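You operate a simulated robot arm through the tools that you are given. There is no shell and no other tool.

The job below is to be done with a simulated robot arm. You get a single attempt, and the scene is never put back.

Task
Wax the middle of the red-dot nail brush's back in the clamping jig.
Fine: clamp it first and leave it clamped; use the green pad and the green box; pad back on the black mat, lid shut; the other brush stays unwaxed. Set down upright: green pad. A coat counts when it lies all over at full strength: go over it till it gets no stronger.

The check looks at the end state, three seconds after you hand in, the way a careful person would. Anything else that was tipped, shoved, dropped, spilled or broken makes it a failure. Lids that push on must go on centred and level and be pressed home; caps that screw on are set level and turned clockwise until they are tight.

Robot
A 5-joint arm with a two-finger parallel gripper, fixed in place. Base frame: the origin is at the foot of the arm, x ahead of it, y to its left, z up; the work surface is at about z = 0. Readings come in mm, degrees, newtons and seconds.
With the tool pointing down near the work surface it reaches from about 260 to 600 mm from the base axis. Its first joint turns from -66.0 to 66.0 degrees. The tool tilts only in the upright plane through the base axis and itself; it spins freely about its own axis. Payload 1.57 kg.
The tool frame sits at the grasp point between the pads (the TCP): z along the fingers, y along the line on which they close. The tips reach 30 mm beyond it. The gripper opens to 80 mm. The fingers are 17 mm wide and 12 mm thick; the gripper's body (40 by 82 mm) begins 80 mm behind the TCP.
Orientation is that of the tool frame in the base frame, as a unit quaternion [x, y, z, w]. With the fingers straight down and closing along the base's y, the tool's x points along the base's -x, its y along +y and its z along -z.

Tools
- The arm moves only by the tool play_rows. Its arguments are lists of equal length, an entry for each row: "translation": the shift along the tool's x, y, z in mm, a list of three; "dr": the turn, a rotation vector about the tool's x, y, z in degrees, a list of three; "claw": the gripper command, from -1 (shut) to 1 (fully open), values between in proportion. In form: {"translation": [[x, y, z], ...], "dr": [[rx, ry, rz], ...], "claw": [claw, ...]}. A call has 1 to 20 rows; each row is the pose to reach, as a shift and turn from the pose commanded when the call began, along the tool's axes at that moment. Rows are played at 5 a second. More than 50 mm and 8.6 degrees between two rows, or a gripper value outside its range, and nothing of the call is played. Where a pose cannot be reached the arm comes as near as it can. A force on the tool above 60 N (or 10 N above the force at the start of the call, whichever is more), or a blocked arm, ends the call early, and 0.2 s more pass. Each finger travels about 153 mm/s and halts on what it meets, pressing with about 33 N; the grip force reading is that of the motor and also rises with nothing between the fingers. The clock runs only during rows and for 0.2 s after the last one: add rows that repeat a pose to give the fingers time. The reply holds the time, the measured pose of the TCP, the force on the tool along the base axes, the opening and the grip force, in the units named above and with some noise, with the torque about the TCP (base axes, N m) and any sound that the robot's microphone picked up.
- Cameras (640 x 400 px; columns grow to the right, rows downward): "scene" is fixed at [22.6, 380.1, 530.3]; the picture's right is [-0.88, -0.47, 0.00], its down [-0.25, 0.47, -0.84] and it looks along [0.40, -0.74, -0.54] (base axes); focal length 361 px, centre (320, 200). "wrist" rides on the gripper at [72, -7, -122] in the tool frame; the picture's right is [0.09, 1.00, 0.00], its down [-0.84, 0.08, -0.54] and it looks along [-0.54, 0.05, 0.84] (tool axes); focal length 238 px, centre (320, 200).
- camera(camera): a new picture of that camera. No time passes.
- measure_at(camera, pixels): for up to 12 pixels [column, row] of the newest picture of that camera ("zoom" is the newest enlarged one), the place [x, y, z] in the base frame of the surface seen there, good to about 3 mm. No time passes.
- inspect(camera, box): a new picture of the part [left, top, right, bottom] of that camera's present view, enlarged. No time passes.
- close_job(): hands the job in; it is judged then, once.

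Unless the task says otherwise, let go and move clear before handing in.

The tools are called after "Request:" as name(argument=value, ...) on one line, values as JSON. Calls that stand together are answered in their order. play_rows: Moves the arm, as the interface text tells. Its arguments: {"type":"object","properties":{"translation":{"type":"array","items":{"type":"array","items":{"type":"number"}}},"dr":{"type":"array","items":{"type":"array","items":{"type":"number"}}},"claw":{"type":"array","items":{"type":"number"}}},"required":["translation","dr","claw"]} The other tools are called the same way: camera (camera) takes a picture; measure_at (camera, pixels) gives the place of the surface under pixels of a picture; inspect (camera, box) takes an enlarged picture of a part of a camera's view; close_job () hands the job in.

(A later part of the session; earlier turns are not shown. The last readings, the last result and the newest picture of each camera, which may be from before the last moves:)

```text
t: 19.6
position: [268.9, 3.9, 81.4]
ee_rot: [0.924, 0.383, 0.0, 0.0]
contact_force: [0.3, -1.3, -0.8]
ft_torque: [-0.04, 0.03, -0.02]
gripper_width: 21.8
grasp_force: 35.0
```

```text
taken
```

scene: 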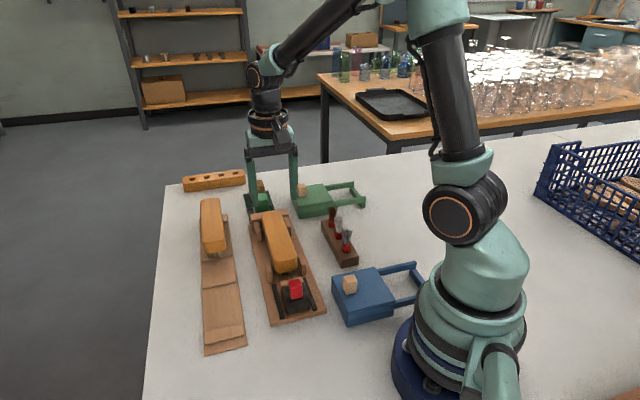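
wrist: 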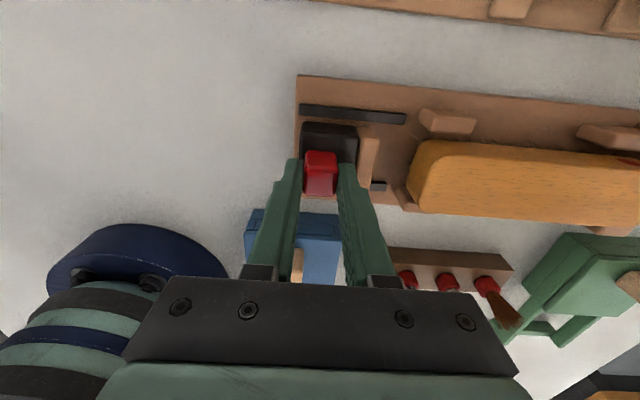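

The handle is held at 21.8 mm. I'll slide it forward (+y tool) 28 mm and check the force.

Request:
play_rows(translation=[[0, 3, 0], [0, 7, 0], [0, 12, 0], [0, 17, 0], [0, 22, 0], [0, 26, 0], [0, 28, 0], [0, 28, 0]], dr=[[0, 0, 0], [0, 0, 0], [0, 0, 0], [0, 0, 0], [0, 0, 0], [0, 0, 0], [0, 0, 0], [0, 0, 0]], claw=[-1, -1, -1, -1, -1, -1, -1, -1])

Request:
camera(camera="wrist")

```text
t: 21.4
position: [289.3, -16.0, 80.7]
ee_rot: [0.924, 0.383, 0.0, 0.0]
contact_force: [5.7, 0.7, -21.4]
ft_torque: [-0.21, 0.11, -0.02]
gripper_width: 21.6
grasp_force: 34.9
```

```text
taken
```

wrist: 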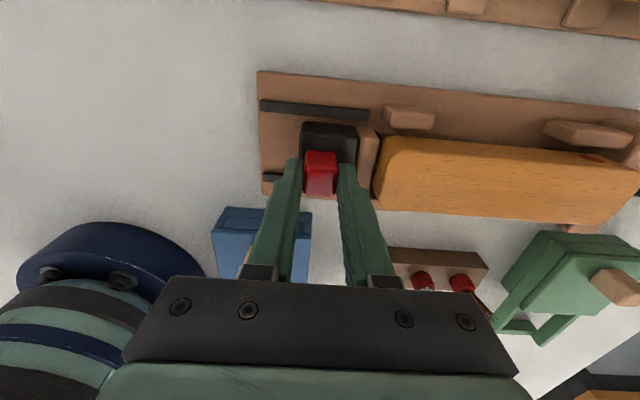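

The jaw is almost at the brush end (wrist ~(375,165)). Continuing in small steps until it pushes the brush against the wall.

Request:
play_rows(translation=[[0, 1, 0], [0, 2, 0], [0, 3, 0], [0, 4, 0], [0, 5, 0], [0, 5, 0]], dr=[[0, 0, 0], [0, 0, 0], [0, 0, 0], [0, 0, 0], [0, 0, 0], [0, 0, 0]], claw=[-1, -1, -1, -1, -1, -1])

Request:
inspect(camera="wrist", box=[260, 80, 420, 180])

```text
t: 22.6
position: [289.3, -16.7, 80.8]
ee_rot: [0.923, 0.386, -0.007, -0.003]
contact_force: [-4.8, 9.7, 4.1]
ft_torque: [-0.33, -0.49, -0.21]
gripper_width: 22.0
grasp_force: 34.6
stopped in row 6: the force on the tool passed its limit at 60 N (the readings are from after the stop); the commanded pose is now the measured one
```

```text
4.00 times, centred on (340, 130) of wrist
```

zoom: 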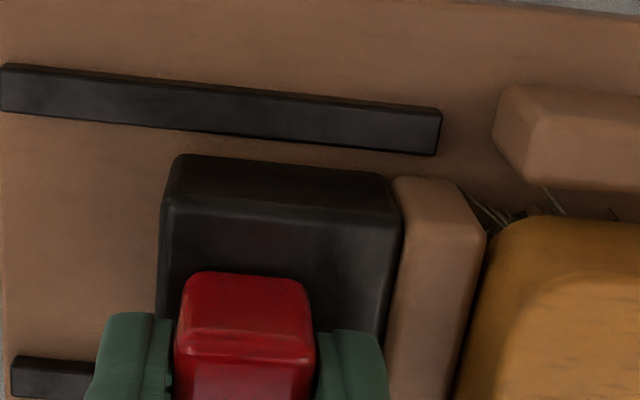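

The force limit tripped at 60 N: the jaw now meets the brush. I'll check both ends in the scene view.

Request:
inspect(camera="scene", box=[230, 190, 340, 259])

Request:
inspect(camera="scene", box=[240, 240, 350, 309])

Request:
camera(camera="wrist")

Request:
measure_at(camera="wrist", pixels=[[372, 150], [383, 155], [450, 150], [600, 160], [635, 170], [410, 110], [360, 190], [385, 195], [560, 205]])

```text
5.80 times, centred on (285, 224) of scene
```

zoom: 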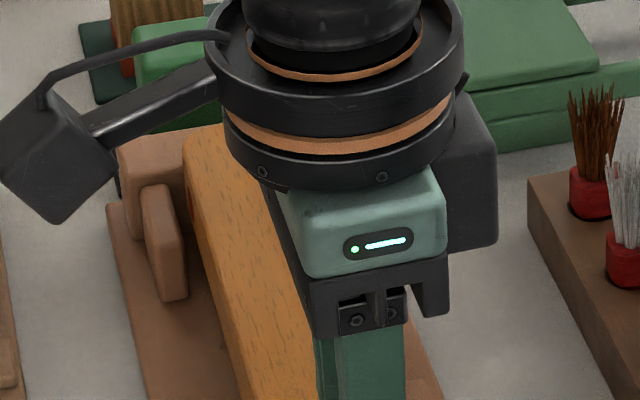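

```text
5.80 times, centred on (295, 274) of scene
```

zoom: 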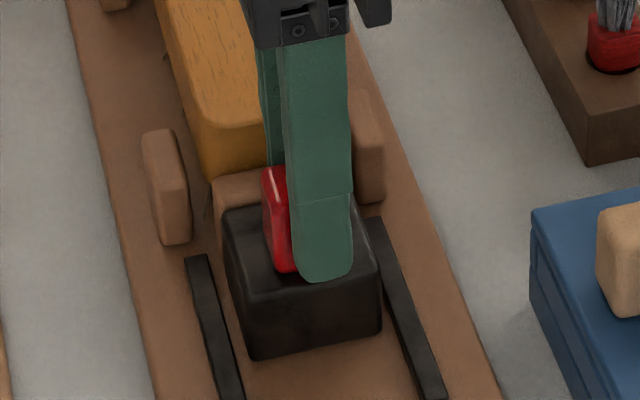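

```text
taken
```

wrist: 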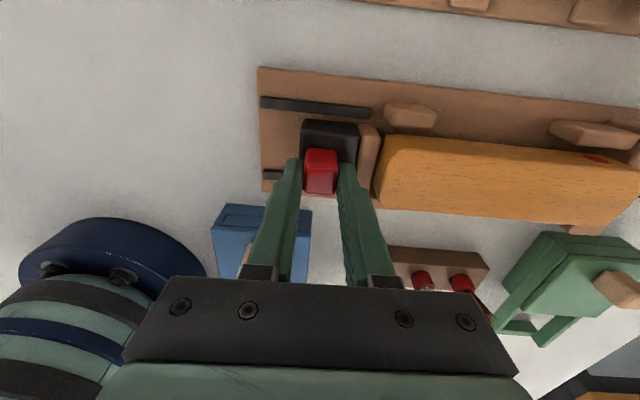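

```text
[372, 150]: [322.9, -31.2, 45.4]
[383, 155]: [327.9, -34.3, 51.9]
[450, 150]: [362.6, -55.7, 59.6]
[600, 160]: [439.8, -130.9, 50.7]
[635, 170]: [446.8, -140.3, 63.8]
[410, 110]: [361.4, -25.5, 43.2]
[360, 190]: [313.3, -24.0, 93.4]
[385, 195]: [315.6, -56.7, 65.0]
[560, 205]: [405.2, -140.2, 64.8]
```

The slider moved ~29 mm and the jaw appears tight on the brush. I'll push 2 mm more to confirm it's firm rather than snagged.

Request:
play_rows(translation=[[0, 0.5, 0], [0, 1, 0], [0, 1.5, 0], [0, 1.5, 0]], dr=[[0, 0, 0], [0, 0, 0], [0, 0, 0], [0, 0, 0]], claw=[-1, -1, -1, -1])

```text
t: 23.6
position: [289.2, -16.2, 79.7]
ee_rot: [0.922, 0.386, -0.009, -0.004]
contact_force: [-16.4, 40.8, 19.3]
ft_torque: [0.29, -0.15, -0.23]
gripper_width: 22.0
grasp_force: 35.1
```

It resists with ~40 N and no motion, so it is firm. I'll open the fingers a little, rise and inspect.

Request:
play_rows(translation=[[0, 0, 0], [0, 0, 0], [0, 0, 0], [0, 0, -40], [0, 0, -80], [0, 0, -120], [0, 0, -120]], dr=[[0, 0, 0], [0, 0, 0], [0, 0, 0], [0, 0, 0], [0, 0, 0], [0, 0, 0], [0, 0, 0]], claw=[-0.1, -0.1, -0.1, -0.1, -0.1, -0.1, -0.1])

Request:
camera(camera="wrist")

Request:
inspect(camera="wrist", box=[240, 50, 640, 300])

Request:
inspect(camera="scene", box=[220, 180, 340, 255])

Request:
inspect(camera="scene", box=[220, 240, 340, 315])

```text
t: 25.2
position: [293.3, -16.9, 203.2]
ee_rot: [0.923, 0.385, -0.006, -0.003]
contact_force: [-0.6, 0.5, -0.6]
ft_torque: [-0.01, -0.01, -0.04]
gripper_width: 36.0
grasp_force: 0.0
```

```text
taken
```

wrist: 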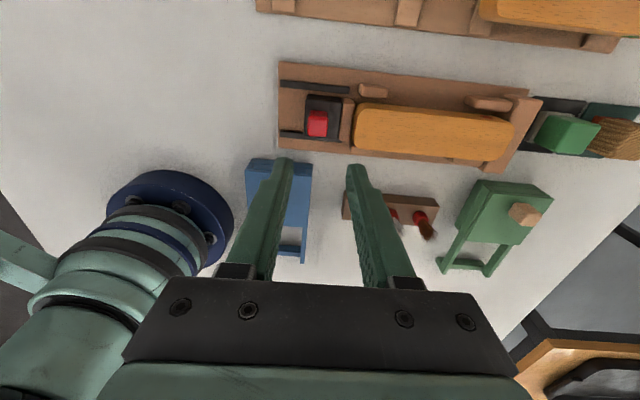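

```text
1.60 times, centred on (440, 175) of wrist
```

zoom: 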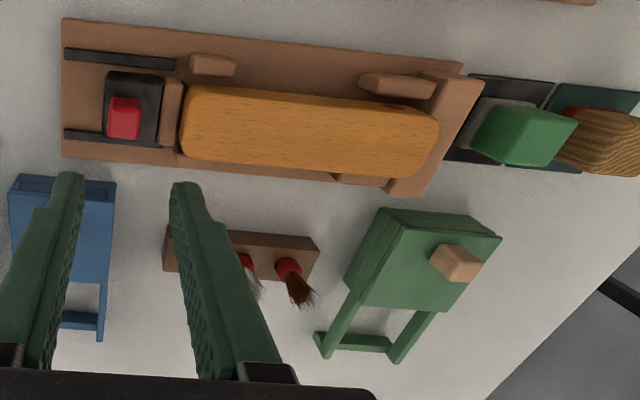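

```text
5.33 times, centred on (280, 218) of scene
```

zoom: 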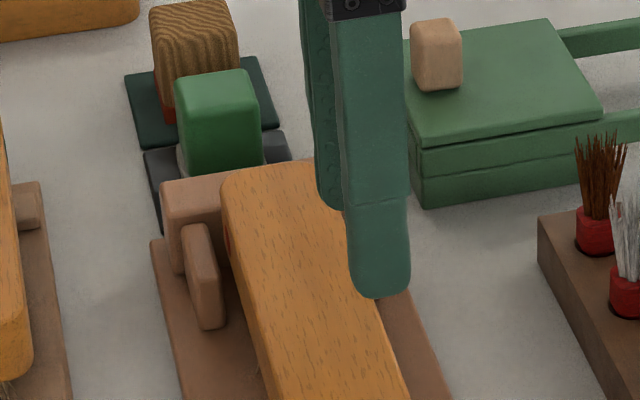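

```text
5.33 times, centred on (280, 278) of scene
```

zoom: 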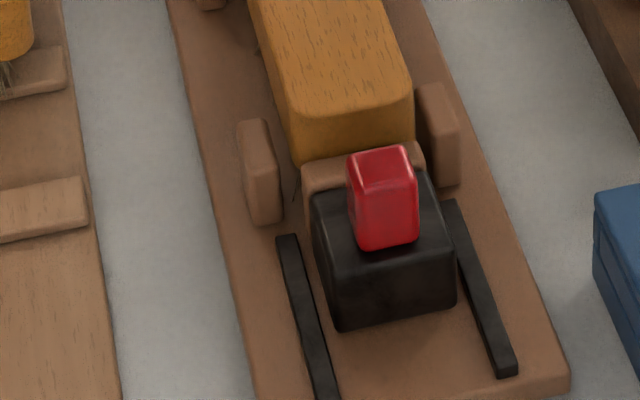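

The brush is clamped between jaw and wall, slider holding. Next: the green box; I'll level the gripper, turn it back 90° and move over to view the box.

Request:
play_rows(translation=[[0, 0, 0], [0, 0, 0]], dr=[[-0.58, 0.5, 0.25], [-0.58, 0.5, 0.25]], claw=[0.3, 0.3])

Request:
play_rows(translation=[[0, 0, 0], [0, 0, 0], [0, 0, 0], [0, 0, 0], [0, 0, 0], [0, 0, 0], [0, 0, 0], [0, 0, 0], [0, 0, 0], [0, 0, 0], [0, 0, 0], [0, 0, 0]], dr=[[0, 0, -8.2], [0, 0, -16.4], [0, 0, -24.6], [0, 0, -32.8], [0, 0, -41], [0, 0, -49.2], [0, 0, -57.4], [0, 0, -65.6], [0, 0, -73.8], [0, 0, -82], [0, 0, -90], [0, 0, -90]], claw=[0.3, 0.3, 0.3, 0.3, 0.3, 0.3, 0.3, 0.3, 0.3, 0.3, 0.3, 0.3])

```text
t: 25.8
position: [293.9, -17.7, 200.8]
ee_rot: [0.924, 0.382, -0.001, -0.001]
contact_force: [0.5, -0.1, -0.4]
ft_torque: [-0.01, 0.01, 0.03]
gripper_width: 52.0
grasp_force: 0.0
```

```text
t: 28.4
position: [292.3, -17.6, 200.7]
ee_rot: [0.382, 0.924, 0.0, -0.001]
contact_force: [0.2, 0.2, 0.4]
ft_torque: [0.02, 0.04, 0.02]
gripper_width: 51.9
grasp_force: 0.0
```

Gripper is level and turned. Moving over toward the green box knob at about u=450, v=103.

Request:
play_rows(translation=[[-38, -15, 0], [-76, -30, 0], [-115, -45, 0], [-154, -60, 10], [-193, -76, 20], [-231, -91, 30], [-231, -91, 30]], dr=[[0, 0, 0], [0, 0, 0], [0, 0, 0], [0, 0, 0], [0, 0, 0], [0, 0, 0], [0, 0, 0]], claw=[0.3, 0.3, 0.3, 0.3, 0.3, 0.3, 0.3])

Request:
camera(camera="wrist")

Request:
inspect(camera="wrist", box=[180, 80, 480, 267])

Request:
camera(camera="scene")

```text
t: 30.0
position: [391.8, -246.6, 169.7]
ee_rot: [0.382, 0.924, 0.001, -0.001]
contact_force: [0.7, -1.3, -0.1]
ft_torque: [-0.01, 0.01, -0.01]
gripper_width: 51.9
grasp_force: 0.1
```

```text
taken
```

wrist: 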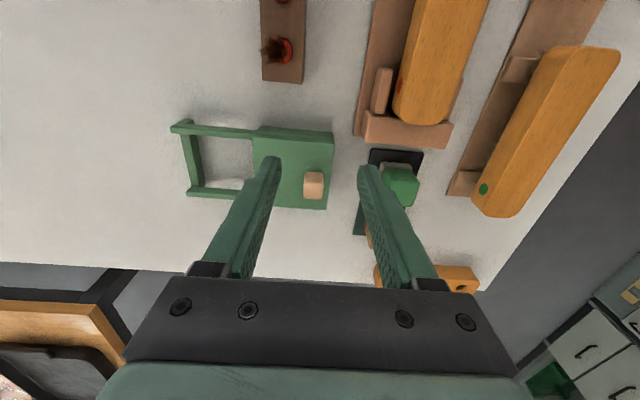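

```text
2.13 times, centred on (330, 174) of wrist
```

zoom: 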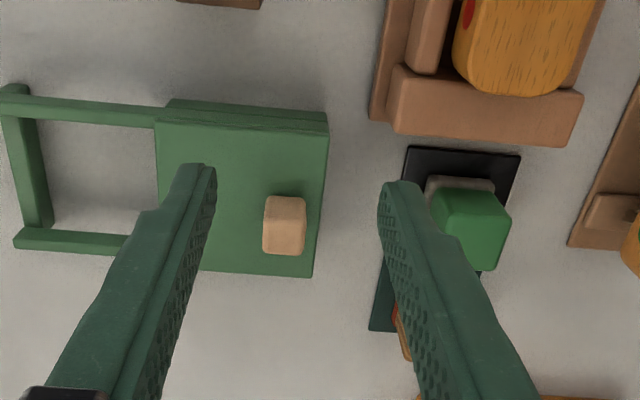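

```text
taken
```

scene: 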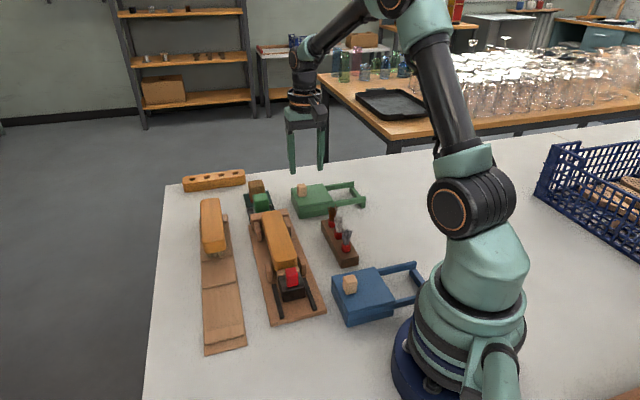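

The box is parallel to the tool axes, frame on its left. I'll measure the lid, knob, frame rails and the green pad with its mat.

Request:
measure_at(camera="zoom", pixels=[[270, 203], [300, 203], [268, 248], [300, 250], [285, 225], [160, 125], [325, 135], [310, 270], [205, 265], [240, 130], [240, 105], [320, 118]])

Request:
measure_at(camera="zoom", pixels=[[90, 110], [20, 100], [30, 160], [70, 238], [30, 240], [100, 170], [435, 195], [500, 215], [490, 260], [445, 240], [408, 150], [518, 158]])

Request:
measure_at(camera="wrist", pixels=[[372, 152], [421, 155], [385, 165], [410, 166], [387, 180], [416, 183], [398, 190], [410, 203], [355, 230], [369, 235], [398, 175], [412, 160]])

Request:
inspect(camera="wrist", box=[340, 130, 460, 255])

```text
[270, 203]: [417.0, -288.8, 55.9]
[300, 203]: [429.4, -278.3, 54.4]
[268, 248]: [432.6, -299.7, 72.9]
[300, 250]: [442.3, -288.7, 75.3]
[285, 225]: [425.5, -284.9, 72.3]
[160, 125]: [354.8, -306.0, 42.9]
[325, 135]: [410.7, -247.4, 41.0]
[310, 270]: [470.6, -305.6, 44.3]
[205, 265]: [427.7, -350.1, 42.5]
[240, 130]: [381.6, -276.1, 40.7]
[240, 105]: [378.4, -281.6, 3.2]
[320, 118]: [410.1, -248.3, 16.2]
```

```text
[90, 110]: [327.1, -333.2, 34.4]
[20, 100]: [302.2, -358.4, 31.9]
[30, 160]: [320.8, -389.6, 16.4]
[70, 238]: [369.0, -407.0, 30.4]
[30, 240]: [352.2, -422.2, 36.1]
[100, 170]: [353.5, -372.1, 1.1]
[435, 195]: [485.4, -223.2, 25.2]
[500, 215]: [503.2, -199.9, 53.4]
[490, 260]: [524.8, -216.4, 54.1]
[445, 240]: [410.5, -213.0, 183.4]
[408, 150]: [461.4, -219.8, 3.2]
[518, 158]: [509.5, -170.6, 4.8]
```

```text
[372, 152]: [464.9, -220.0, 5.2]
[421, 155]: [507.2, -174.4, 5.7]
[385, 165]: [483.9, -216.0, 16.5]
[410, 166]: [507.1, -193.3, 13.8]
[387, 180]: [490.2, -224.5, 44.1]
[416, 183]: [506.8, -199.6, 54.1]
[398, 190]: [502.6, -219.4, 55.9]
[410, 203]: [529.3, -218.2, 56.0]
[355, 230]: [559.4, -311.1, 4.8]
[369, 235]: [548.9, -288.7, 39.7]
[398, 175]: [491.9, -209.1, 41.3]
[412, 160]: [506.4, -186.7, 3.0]
```

```text
3.20 times, centred on (400, 192) of wrist
```

zoom: 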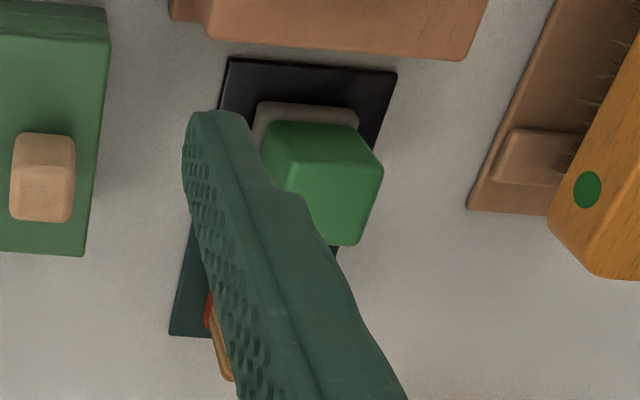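

The knob is centred at u≈508, v≈100, top z≈75, on a lid at z≈43. I'll move above it and descend to straddle it along the slide direction.

Request:
play_rows(translation=[[-28, -1, 10], [-57, -3, 20], [-57, -3, 45], [-57, -3, 70], [-57, -3, 84], [-57, -3, 90], [-57, -3, 90]], dr=[[0, 0, 0], [0, 0, 0], [0, 0, 0], [0, 0, 0], [0, 0, 0], [0, 0, 0], [0, 0, 0]], claw=[0.3, 0.3, 0.3, 0.3, 0.3, 0.3, 0.3])

Request:
camera(camera="wrist")

Request:
inspect(camera="scene", box=[230, 150, 390, 250])

```text
t: 31.6
position: [429.4, -289.1, 81.0]
ee_rot: [0.383, 0.924, 0.0, 0.0]
contact_force: [-1.2, 0.2, 1.3]
ft_torque: [0.0, -0.03, 0.02]
gripper_width: 51.9
grasp_force: 0.1
```

```text
taken
```

wrist: 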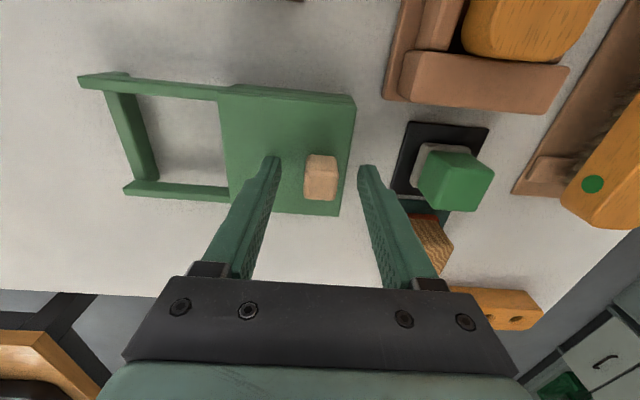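

```text
4.00 times, centred on (310, 200) of scene
```

zoom: 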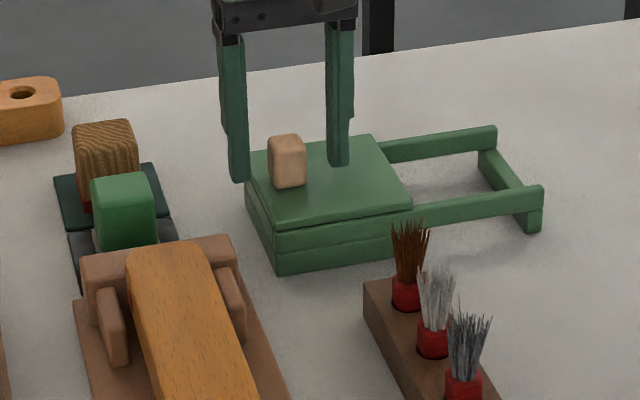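

Fingers straddle the knob. A quick check of its true position before closing.

Request:
measure_at(camera="wrist", pixels=[[309, 158], [334, 158], [307, 194], [332, 197], [321, 175], [340, 165], [308, 175], [335, 175]])

Request:
measure_at(camera="zoom", pixels=[[272, 150], [300, 150], [285, 138], [280, 180], [303, 178], [240, 170], [338, 160], [250, 160]])

```text
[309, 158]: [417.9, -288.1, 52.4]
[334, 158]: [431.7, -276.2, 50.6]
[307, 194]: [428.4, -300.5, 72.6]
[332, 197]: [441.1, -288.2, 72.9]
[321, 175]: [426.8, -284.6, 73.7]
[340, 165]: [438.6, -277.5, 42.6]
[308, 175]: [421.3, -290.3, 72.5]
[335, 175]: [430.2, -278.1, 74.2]
```

```text
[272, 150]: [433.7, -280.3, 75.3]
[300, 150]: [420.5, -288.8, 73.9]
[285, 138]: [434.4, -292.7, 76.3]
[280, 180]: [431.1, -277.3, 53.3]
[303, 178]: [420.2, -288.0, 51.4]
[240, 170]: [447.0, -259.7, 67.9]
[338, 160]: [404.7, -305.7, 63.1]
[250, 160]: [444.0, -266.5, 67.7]
```

The knob centre is u≈508, v≈99.5, matching the TCP. Closing.

Request:
play_rows(translation=[[0, 0, 0], [0, 0, 0], [0, 0, 0], [0, 0, 0]], dr=[[0, 0, 0], [0, 0, 0], [0, 0, 0], [0, 0, 0]], claw=[0, -0.4, -1, -1])

```text
t: 32.6
position: [429.0, -289.3, 81.0]
ee_rot: [0.383, 0.924, 0.0, -0.001]
contact_force: [0.4, 0.2, -0.2]
ft_torque: [-0.02, 0.01, 0.01]
gripper_width: 21.5
grasp_force: 34.7
```

Holding the knob at 21.5 mm. I'll slide the lid 20 mm toward the frame (-y tool) and check.

Request:
play_rows(translation=[[0, -3, 0], [0, -8, 0], [0, -14, 0], [0, -20, 0], [0, -20, 0]], dr=[[0, 0, 0], [0, 0, 0], [0, 0, 0], [0, 0, 0], [0, 0, 0]], claw=[-1, -1, -1, -1, -1])

Request:
camera(camera="wrist")

Request:
inspect(camera="scene", box=[230, 150, 390, 250])

```text
t: 33.8
position: [413.8, -302.2, 81.3]
ee_rot: [0.383, 0.924, 0.001, -0.001]
contact_force: [-0.1, -0.4, -6.4]
ft_torque: [-0.11, -0.19, 0.0]
gripper_width: 21.4
grasp_force: 34.3
```

```text
taken
```

wrist: 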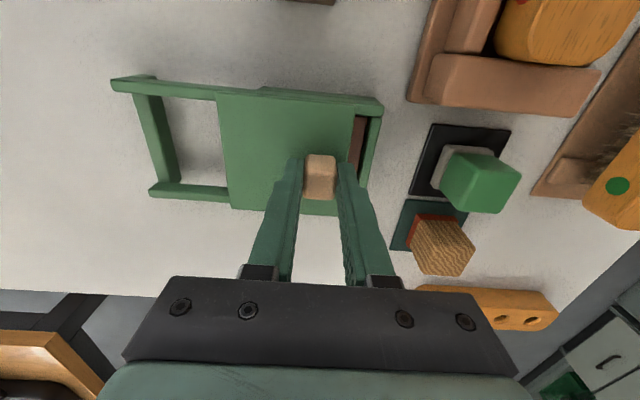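

```text
4.00 times, centred on (310, 200) of scene
```

zoom: 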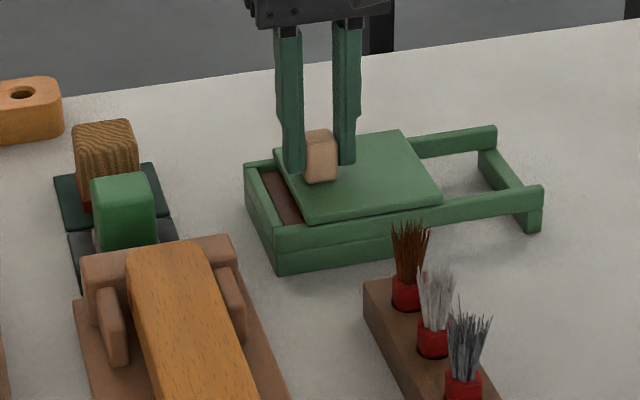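

The lid slides on the frame, exposing brown wax. Sliding it a further 58 mm.

Request:
play_rows(translation=[[0, -6, 0], [0, -14, 0], [0, -22, 0], [0, -30, 0], [0, -38, 0], [0, -46, 0], [0, -53, 0], [0, -58, 0], [0, -58, 0]], dr=[[0, 0, 0], [0, 0, 0], [0, 0, 0], [0, 0, 0], [0, 0, 0], [0, 0, 0], [0, 0, 0], [0, 0, 0], [0, 0, 0]], claw=[-1, -1, -1, -1, -1, -1, -1, -1, -1])

Request:
camera(camera="wrist")

Request:
inspect(camera="scene", box=[230, 150, 390, 250])

```text
t: 35.8
position: [372.0, -343.9, 80.2]
ee_rot: [0.383, 0.924, 0.0, 0.0]
contact_force: [3.3, -2.8, 0.0]
ft_torque: [0.21, 0.17, 0.03]
gripper_width: 21.7
grasp_force: 34.7
```

```text
taken
```

wrist: 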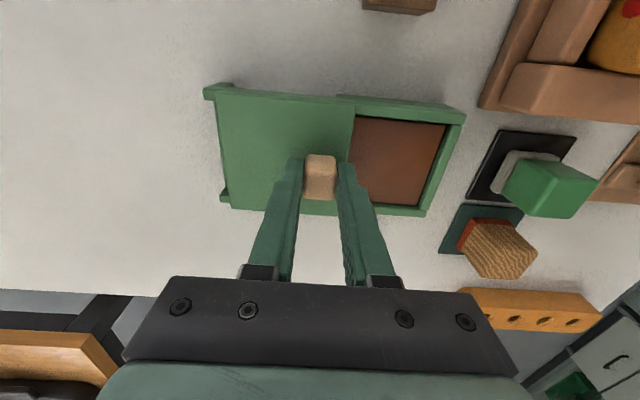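

```text
4.00 times, centred on (310, 200) of scene
```

zoom: 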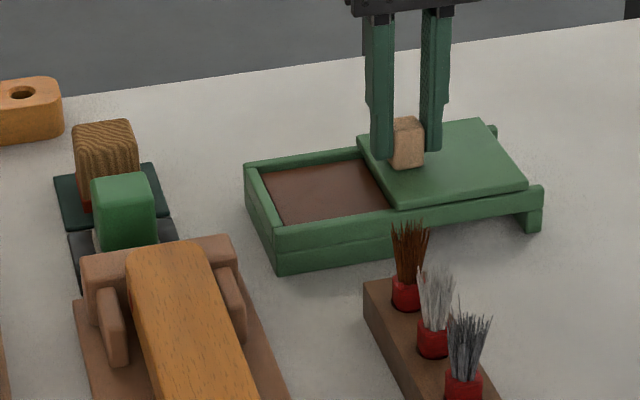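

The box is nearly fully open. Releasing the knob and rising to look at the wax surface.

Request:
play_rows(translation=[[0, 0, 0], [0, 0, 0], [0, 0, 0], [0, 0, -40], [0, 0, -80], [0, 0, -80]], dr=[[0, 0, 0], [0, 0, 0], [0, 0, 0], [0, 0, 0], [0, 0, 0], [0, 0, 0]], claw=[-0.2, 0.1, 0.1, 0.1, 0.1, 0.1])

Request:
camera(camera="wrist")

Request:
camera(camera="scene")

Request:
measure_at(camera="wrist", pixels=[[360, 120], [425, 125], [355, 200], [410, 200], [390, 165], [345, 100], [450, 110], [425, 208], [320, 178], [360, 160], [375, 120], [430, 140]])

```text
t: 37.2
position: [375.2, -343.6, 159.4]
ee_rot: [0.383, 0.924, 0.0, 0.0]
contact_force: [0.6, -0.9, 0.2]
ft_torque: [0.03, -0.02, 0.01]
gripper_width: 43.7
grasp_force: 0.1
```

```text
taken
```

wrist: 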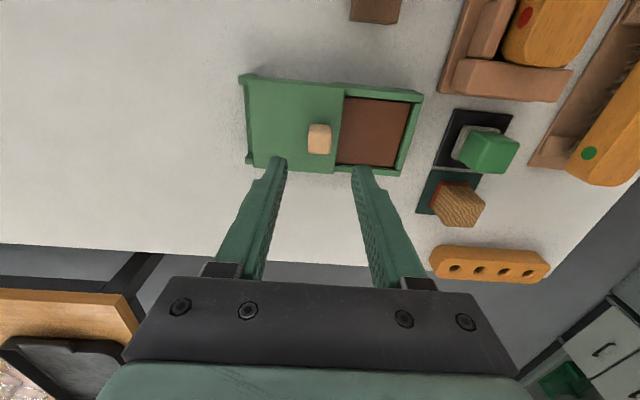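

```text
taken
```

scene: 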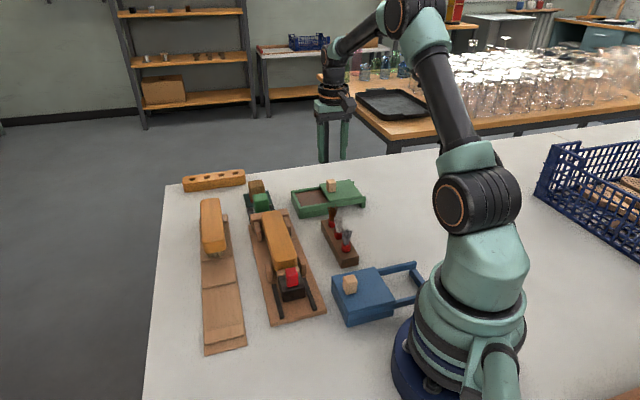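

```text
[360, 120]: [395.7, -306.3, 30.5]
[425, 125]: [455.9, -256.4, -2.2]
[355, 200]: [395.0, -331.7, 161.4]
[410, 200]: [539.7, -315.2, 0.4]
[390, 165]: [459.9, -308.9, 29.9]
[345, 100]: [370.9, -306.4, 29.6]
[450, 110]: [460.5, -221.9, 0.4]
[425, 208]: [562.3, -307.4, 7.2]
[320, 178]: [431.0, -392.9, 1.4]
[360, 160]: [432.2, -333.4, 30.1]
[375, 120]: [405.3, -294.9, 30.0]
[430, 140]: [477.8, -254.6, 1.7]
```

The wax surface is at z≈30, with the box walls around it. I'll measure its edges closely and the green pad's base and handle.

Request:
inspect(camera="wrist", box=[310, 60, 530, 260])

Request:
measure_at(camera="zoom", pixels=[[105, 120], [285, 135], [270, 205], [255, 298], [90, 298], [120, 200], [328, 110], [265, 325], [60, 110], [310, 150]])

Request:
measure_at(camera="zoom", pixels=[[420, 160], [585, 180], [460, 200], [545, 195], [432, 300], [460, 290], [485, 230], [600, 245], [585, 310], [520, 310], [530, 270], [450, 250]])

```text
2.00 times, centred on (420, 160) of wrist
```

zoom: 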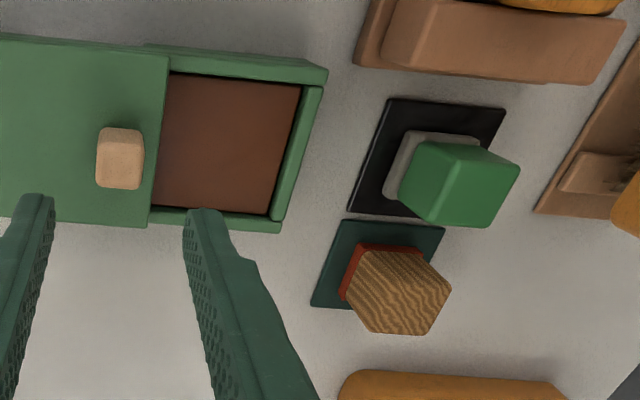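

```text
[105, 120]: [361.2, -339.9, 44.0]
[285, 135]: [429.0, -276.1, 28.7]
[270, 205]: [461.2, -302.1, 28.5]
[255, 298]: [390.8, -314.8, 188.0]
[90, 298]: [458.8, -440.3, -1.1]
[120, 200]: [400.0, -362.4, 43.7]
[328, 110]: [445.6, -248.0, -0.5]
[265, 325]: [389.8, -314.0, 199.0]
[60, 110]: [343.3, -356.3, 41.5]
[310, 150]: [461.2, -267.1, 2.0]
```

```text
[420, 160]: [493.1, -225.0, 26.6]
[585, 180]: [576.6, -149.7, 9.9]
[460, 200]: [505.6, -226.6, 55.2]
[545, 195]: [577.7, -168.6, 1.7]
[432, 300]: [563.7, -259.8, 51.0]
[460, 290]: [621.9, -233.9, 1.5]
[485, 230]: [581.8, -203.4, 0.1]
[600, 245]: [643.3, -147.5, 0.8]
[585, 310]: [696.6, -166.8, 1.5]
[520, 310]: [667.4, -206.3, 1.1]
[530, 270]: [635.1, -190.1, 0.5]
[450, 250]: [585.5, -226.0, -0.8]
```

Now I have the zoomed image; measuring wax corners (172,80), (297,90), (265,210), (157,203) and pad corners.

Request:
measure_at(camera="zoom", pixels=[[174, 80], [296, 92], [265, 208], [158, 202], [240, 85], [285, 140], [318, 92], [280, 222], [170, 62], [168, 215], [160, 100], [310, 130]])

Request:
measure_at(camera="zoom", pixels=[[388, 100], [503, 110], [350, 210], [408, 136], [478, 140], [388, 190], [425, 150], [485, 158], [515, 175], [490, 220], [410, 205], [460, 190]])

```text
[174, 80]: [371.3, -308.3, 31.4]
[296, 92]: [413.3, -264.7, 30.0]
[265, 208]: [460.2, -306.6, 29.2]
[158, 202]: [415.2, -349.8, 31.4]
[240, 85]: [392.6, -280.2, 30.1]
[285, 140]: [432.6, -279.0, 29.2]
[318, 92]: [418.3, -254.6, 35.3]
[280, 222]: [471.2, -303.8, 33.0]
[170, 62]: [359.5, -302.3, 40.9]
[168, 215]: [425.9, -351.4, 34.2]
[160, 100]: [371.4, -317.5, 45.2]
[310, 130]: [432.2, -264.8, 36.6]
```

```text
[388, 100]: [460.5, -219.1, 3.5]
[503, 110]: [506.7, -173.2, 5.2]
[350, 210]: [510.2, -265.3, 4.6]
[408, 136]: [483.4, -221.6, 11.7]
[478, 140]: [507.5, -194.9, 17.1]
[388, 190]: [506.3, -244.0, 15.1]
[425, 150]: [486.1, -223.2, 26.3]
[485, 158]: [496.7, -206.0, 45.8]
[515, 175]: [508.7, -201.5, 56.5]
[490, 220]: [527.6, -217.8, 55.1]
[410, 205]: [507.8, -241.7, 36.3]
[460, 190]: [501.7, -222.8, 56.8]
```

Wax opening: u 480–542, v 44–108 at z≈30 with rims ≈36. Green pad: 36 mm base centred at u≈515, v≈203 on the black mat, handle top z≈56. I'll move above it.

Request:
play_rows(translation=[[-1, 35, 0], [-3, 75, 0], [-5, 115, 0], [-7, 155, 0], [-7.5, 181, 0], [-7.5, 181, 30], [-7.5, 181, 30]], dr=[[0, 0, 0], [0, 0, 0], [0, 0, 0], [0, 0, 0], [0, 0, 0], [0, 0, 0], [0, 0, 0]], claw=[0.3, 0.7, 0.7, 0.7, 0.7, 0.7, 0.7])

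Request:
camera(camera="wrist")

Request:
inspect(camera="wrist", box=[250, 80, 410, 180])

Request:
inspect(camera="scene", box=[200, 150, 320, 225])

```text
t: 38.8
position: [507.4, -222.2, 132.3]
ee_rot: [0.382, 0.924, 0.0, 0.0]
contact_force: [0.8, -0.7, 0.1]
ft_torque: [-0.01, 0.01, 0.02]
gripper_width: 67.8
grasp_force: 0.0
```

```text
taken
```

wrist: 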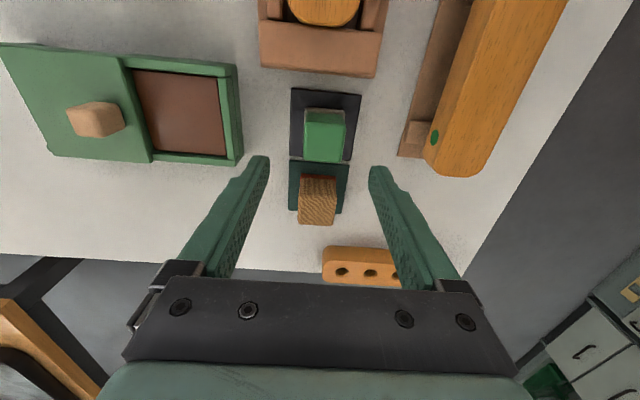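

```text
4.00 times, centred on (330, 130) of wrist
```

zoom: 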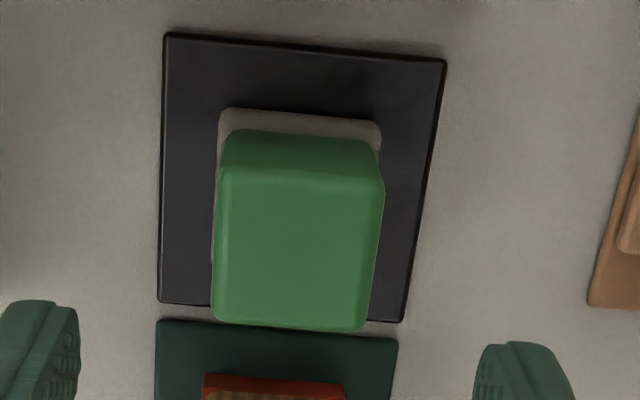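

```text
5.33 times, centred on (260, 188) of scene
```

zoom: 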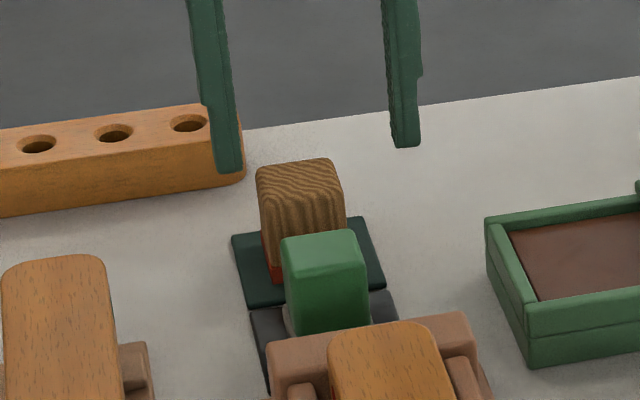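

The gripper is above the green pad. Measuring its handle and mat corners for centring.

Request:
measure_at(camera="wrist", pixels=[[307, 124], [344, 128], [305, 157], [340, 160], [307, 108], [343, 111], [325, 118], [292, 91], [359, 97], [292, 154], [350, 158], [325, 140]])

```text
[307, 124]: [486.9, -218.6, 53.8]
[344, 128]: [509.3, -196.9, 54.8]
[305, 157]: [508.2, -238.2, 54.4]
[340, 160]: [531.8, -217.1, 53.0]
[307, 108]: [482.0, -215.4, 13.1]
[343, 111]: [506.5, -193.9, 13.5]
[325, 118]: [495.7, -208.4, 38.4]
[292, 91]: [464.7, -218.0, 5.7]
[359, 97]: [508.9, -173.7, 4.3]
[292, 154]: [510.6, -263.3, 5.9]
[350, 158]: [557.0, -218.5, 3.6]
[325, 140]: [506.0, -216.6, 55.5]
```

The handle centre is u≈514, v≈205.5, top z≈55, and the mat is centred at about the same place. Descending to z≈54 around it.

Request:
play_rows(translation=[[1, 2, 25], [1, 2, 50], [1, 2, 66], [1, 2, 76], [1, 2, 76]], dr=[[0, 0, 0], [0, 0, 0], [0, 0, 0], [0, 0, 0], [0, 0, 0]], claw=[0.7, 0.7, 0.7, 0.7, 0.7])

Request:
camera(camera="wrist")

Request:
inspect(camera="scene", box=[200, 150, 320, 225])

```text
t: 40.0
position: [507.8, -219.2, 56.3]
ee_rot: [0.383, 0.924, 0.001, 0.0]
contact_force: [-0.3, -0.2, 0.5]
ft_torque: [0.01, -0.02, 0.0]
gripper_width: 67.8
grasp_force: 0.1
```

```text
taken
```

wrist: 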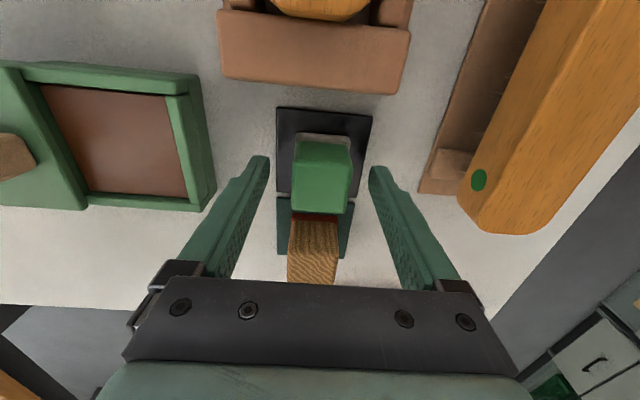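

```text
5.33 times, centred on (260, 188) of scene
```

zoom: 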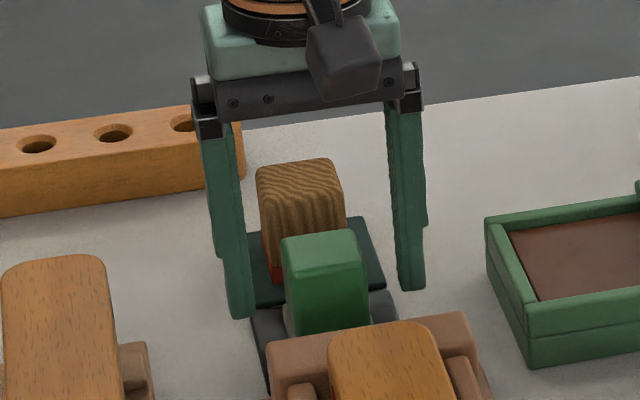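

Fingers stand clear on both sides of the green handle. Closing.

Request:
play_rows(translation=[[0, 0, 0], [0, 0, 0], [0, 0, 0], [0, 0, 0], [0, 0, 0]], dr=[[0, 0, 0], [0, 0, 0], [0, 0, 0], [0, 0, 0], [0, 0, 0]], claw=[0.3, 0, -0.3, -1, -1])

Request:
camera(camera="wrist")

Request:
inspect(camera="scene", box=[200, 150, 320, 225])

```text
t: 41.2
position: [507.5, -219.3, 55.9]
ee_rot: [0.383, 0.924, 0.0, -0.002]
contact_force: [0.0, -0.2, -0.3]
ft_torque: [-0.03, -0.03, 0.03]
gripper_width: 34.9
grasp_force: 33.1
```

```text
taken
```

wrist: 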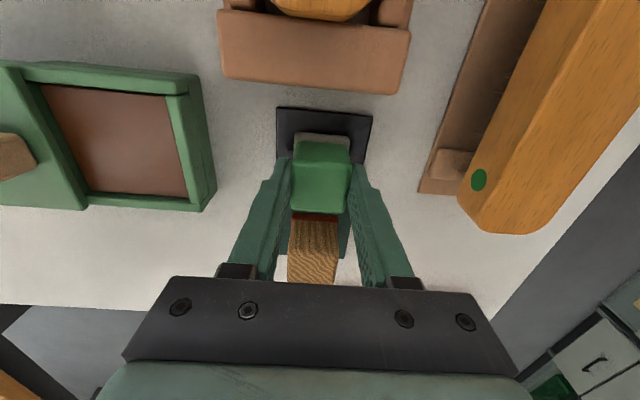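

```text
5.33 times, centred on (260, 188) of scene
```

zoom: 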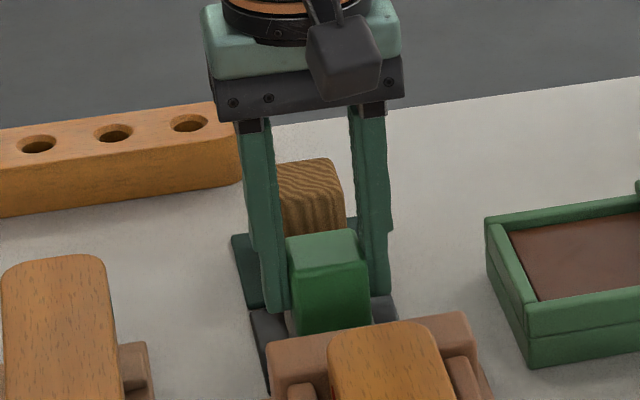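

The pad is gripped at 34.9 mm. Lifting it and carrying it over the wax at u≈511, v≈76.

Request:
play_rows(translation=[[0, 0, -15], [0, 0, -45], [0, 0, -80], [1, -32, -80], [2, -65, -80], [3, -98, -80], [3, -129, -80], [3, -129, -80]], dr=[[0, 0, 0], [0, 0, 0], [0, 0, 0], [0, 0, 0], [0, 0, 0], [0, 0, 0], [0, 0, 0], [0, 0, 0]], claw=[-1, -1, -1, -1, -1, -1, -1, -1])

Request:
camera(camera="wrist")

Request:
inspect(camera="scene", box=[230, 140, 390, 240])

```text
t: 43.0
position: [415.6, -308.5, 133.8]
ee_rot: [0.383, 0.924, 0.0, 0.0]
contact_force: [0.7, 0.6, -0.3]
ft_torque: [-0.02, 0.0, 0.02]
gripper_width: 34.7
grasp_force: 33.4
```

```text
taken
```

wrist: 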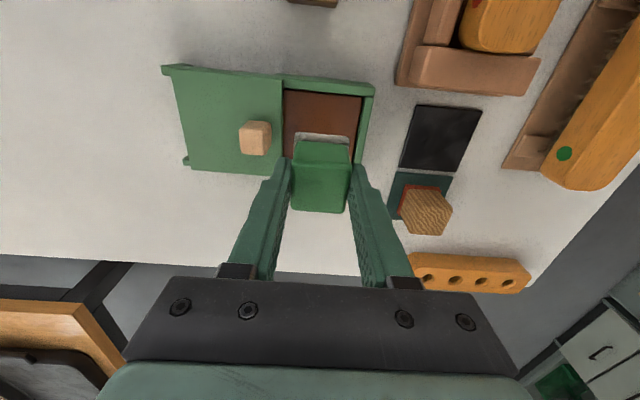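

```text
4.00 times, centred on (310, 190) of scene
```

zoom: 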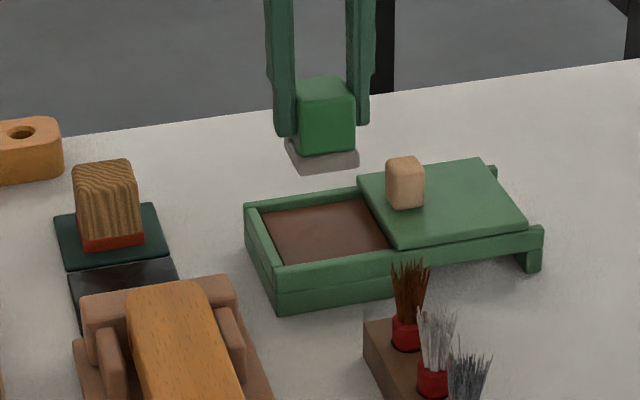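

The pad hangs over the wax centre (u≈512, v≈76). Lowering to just above the surface, then in small steps to contact.

Request:
play_rows(translation=[[0, 0, 20], [0, 0, 38], [0, 0, 46], [0, 0, 48], [0, 0, 48]], dr=[[0, 0, 0], [0, 0, 0], [0, 0, 0], [0, 0, 0], [0, 0, 0]], claw=[-1, -1, -1, -1, -1])

Request:
inspect(camera="scene", box=[230, 140, 390, 240])

```text
t: 44.2
position: [414.7, -307.5, 85.7]
ee_rot: [0.383, 0.924, 0.0, 0.001]
contact_force: [-0.2, -0.3, -0.2]
ft_torque: [0.01, -0.01, -0.03]
gripper_width: 35.0
grasp_force: 32.8
```

```text
4.00 times, centred on (310, 190) of scene
```

zoom: 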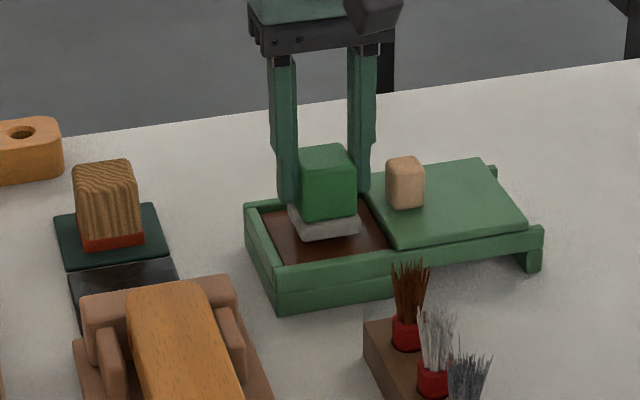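

Request:
play_rows(translation=[[0, 0, 1], [0, 0, 2], [0, 0, 3], [0, 0, 3]], dr=[[0, 0, 0], [0, 0, 0], [0, 0, 0], [0, 0, 0]], claw=[-1, -1, -1, -1])

```text
t: 45.2
position: [414.8, -307.5, 83.0]
ee_rot: [0.382, 0.924, 0.0, -0.001]
contact_force: [-0.8, -0.1, -0.1]
ft_torque: [0.0, 0.03, 0.02]
gripper_width: 35.1
grasp_force: 32.7
```

No contact yet at z≈83. Stepping down further in 1 mm steps.

Request:
play_rows(translation=[[0, 0, 1], [0, 0, 2], [0, 0, 2]], dr=[[0, 0, 0], [0, 0, 0], [0, 0, 0]], claw=[-1, -1, -1])

```text
t: 46.0
position: [415.8, -308.0, 81.1]
ee_rot: [0.383, 0.924, 0.001, -0.001]
contact_force: [0.9, 0.3, 0.0]
ft_torque: [-0.02, 0.0, -0.02]
gripper_width: 34.9
grasp_force: 33.1
```

Request:
play_rows(translation=[[0, 0, 1], [0, 0, 2], [0, 0, 2]], dr=[[0, 0, 0], [0, 0, 0], [0, 0, 0]], claw=[-1, -1, -1])

Request:
inspect(camera="scene", box=[270, 150, 370, 212])

```text
t: 46.8
position: [416.0, -307.8, 80.8]
ee_rot: [0.383, 0.924, 0.0, 0.001]
contact_force: [-8.2, 3.6, 23.9]
ft_torque: [0.2, 0.43, 0.0]
gripper_width: 35.0
grasp_force: 33.3
```

```text
6.40 times, centred on (320, 181) of scene
```

zoom: 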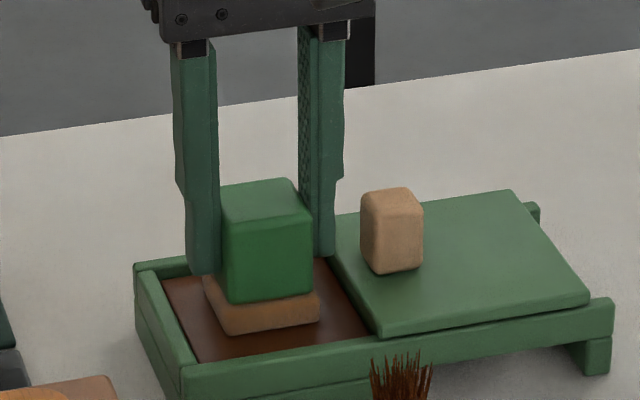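

Contact at 24 N, and the pad base has turned brown with wax. I'll rub it briefly (±6 mm) in the wax, then lift.

Request:
play_rows(translation=[[0, 0, -1], [4, 0, -1], [6, 3, -1], [0, 6, -1], [-6, 0, -1], [0, -6, -1], [0, 0, -1], [0, 0, -1]], dr=[[0, 0, 0], [0, 0, 0], [0, 0, 0], [0, 0, 0], [0, 0, 0], [0, 0, 0], [0, 0, 0], [0, 0, 0]], claw=[-1, -1, -1, -1, -1, -1, -1, -1])

Request:
play_rows(translation=[[0, 0, -10], [0, 0, -40], [0, 0, -75], [0, 0, -75]], dr=[[0, 0, 0], [0, 0, 0], [0, 0, 0], [0, 0, 0]], claw=[-1, -1, -1, -1])

Request:
inspect(camera="scene", box=[230, 110, 390, 210])

Request:
camera(camera="wrist")

```text
t: 48.6
position: [414.5, -307.9, 80.8]
ee_rot: [0.382, 0.924, 0.0, 0.0]
contact_force: [-4.9, -6.0, 18.4]
ft_torque: [-0.31, 0.16, -0.05]
gripper_width: 34.7
grasp_force: 33.5
```

```text
t: 49.6
position: [414.9, -308.2, 153.6]
ee_rot: [0.383, 0.924, 0.0, -0.001]
contact_force: [0.2, 0.1, -0.7]
ft_torque: [-0.02, 0.01, 0.0]
gripper_width: 35.0
grasp_force: 33.1
```

```text
4.00 times, centred on (310, 160) of scene
```

zoom: 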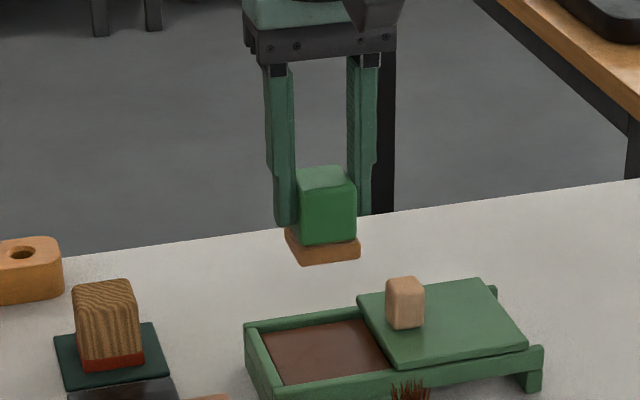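

```text
taken
```

wrist: 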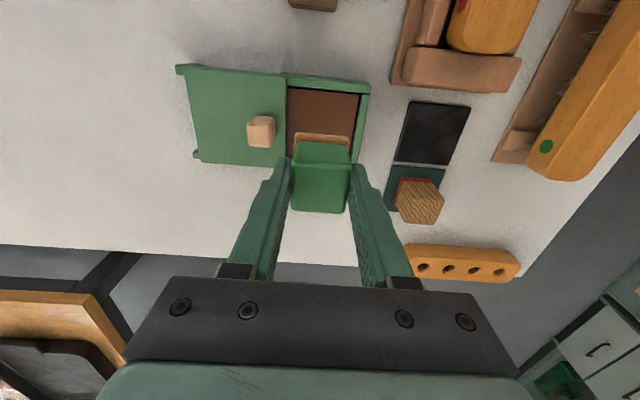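

Pad loaded (tan base at scene zoom (323,250)). Before rubbing, I'll measure the clamped brush's top outline in the scene.

Request:
inspect(camera="scene", box=[220, 195, 340, 295])

Request:
camera(camera="scene")

```text
4.00 times, centred on (280, 245) of scene
```

zoom: 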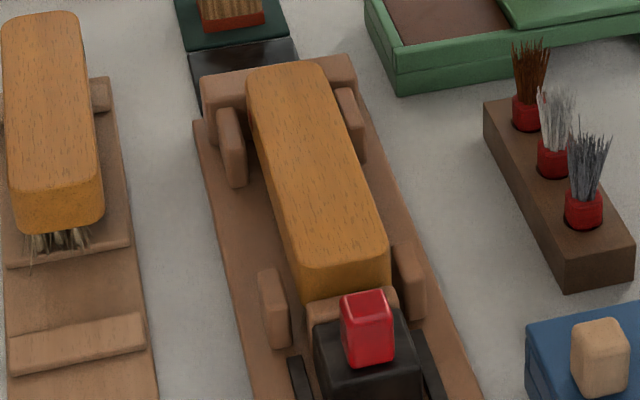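

```text
taken
```

scene: 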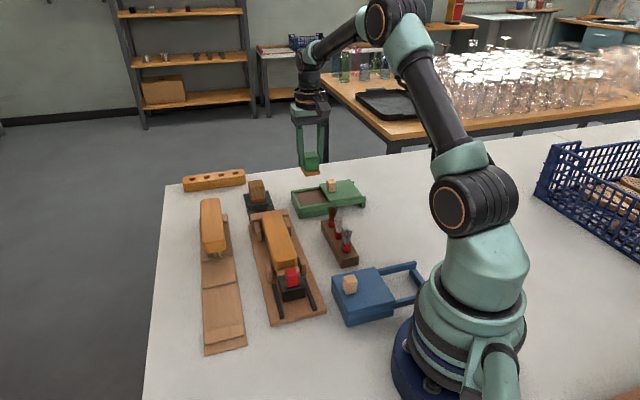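

Request:
measure_at(camera="zoom", pixels=[[250, 85], [285, 66], [325, 75], [263, 140], [345, 135], [283, 210], [365, 195], [310, 262], [385, 240], [345, 262], [315, 160], [345, 285]])

```text
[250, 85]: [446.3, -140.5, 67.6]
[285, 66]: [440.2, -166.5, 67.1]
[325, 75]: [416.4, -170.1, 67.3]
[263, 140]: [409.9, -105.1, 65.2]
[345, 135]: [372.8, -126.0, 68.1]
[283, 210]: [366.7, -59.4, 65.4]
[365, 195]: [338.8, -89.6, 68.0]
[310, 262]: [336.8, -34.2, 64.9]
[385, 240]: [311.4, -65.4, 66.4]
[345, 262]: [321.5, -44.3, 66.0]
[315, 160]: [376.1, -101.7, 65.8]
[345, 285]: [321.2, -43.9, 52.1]
```

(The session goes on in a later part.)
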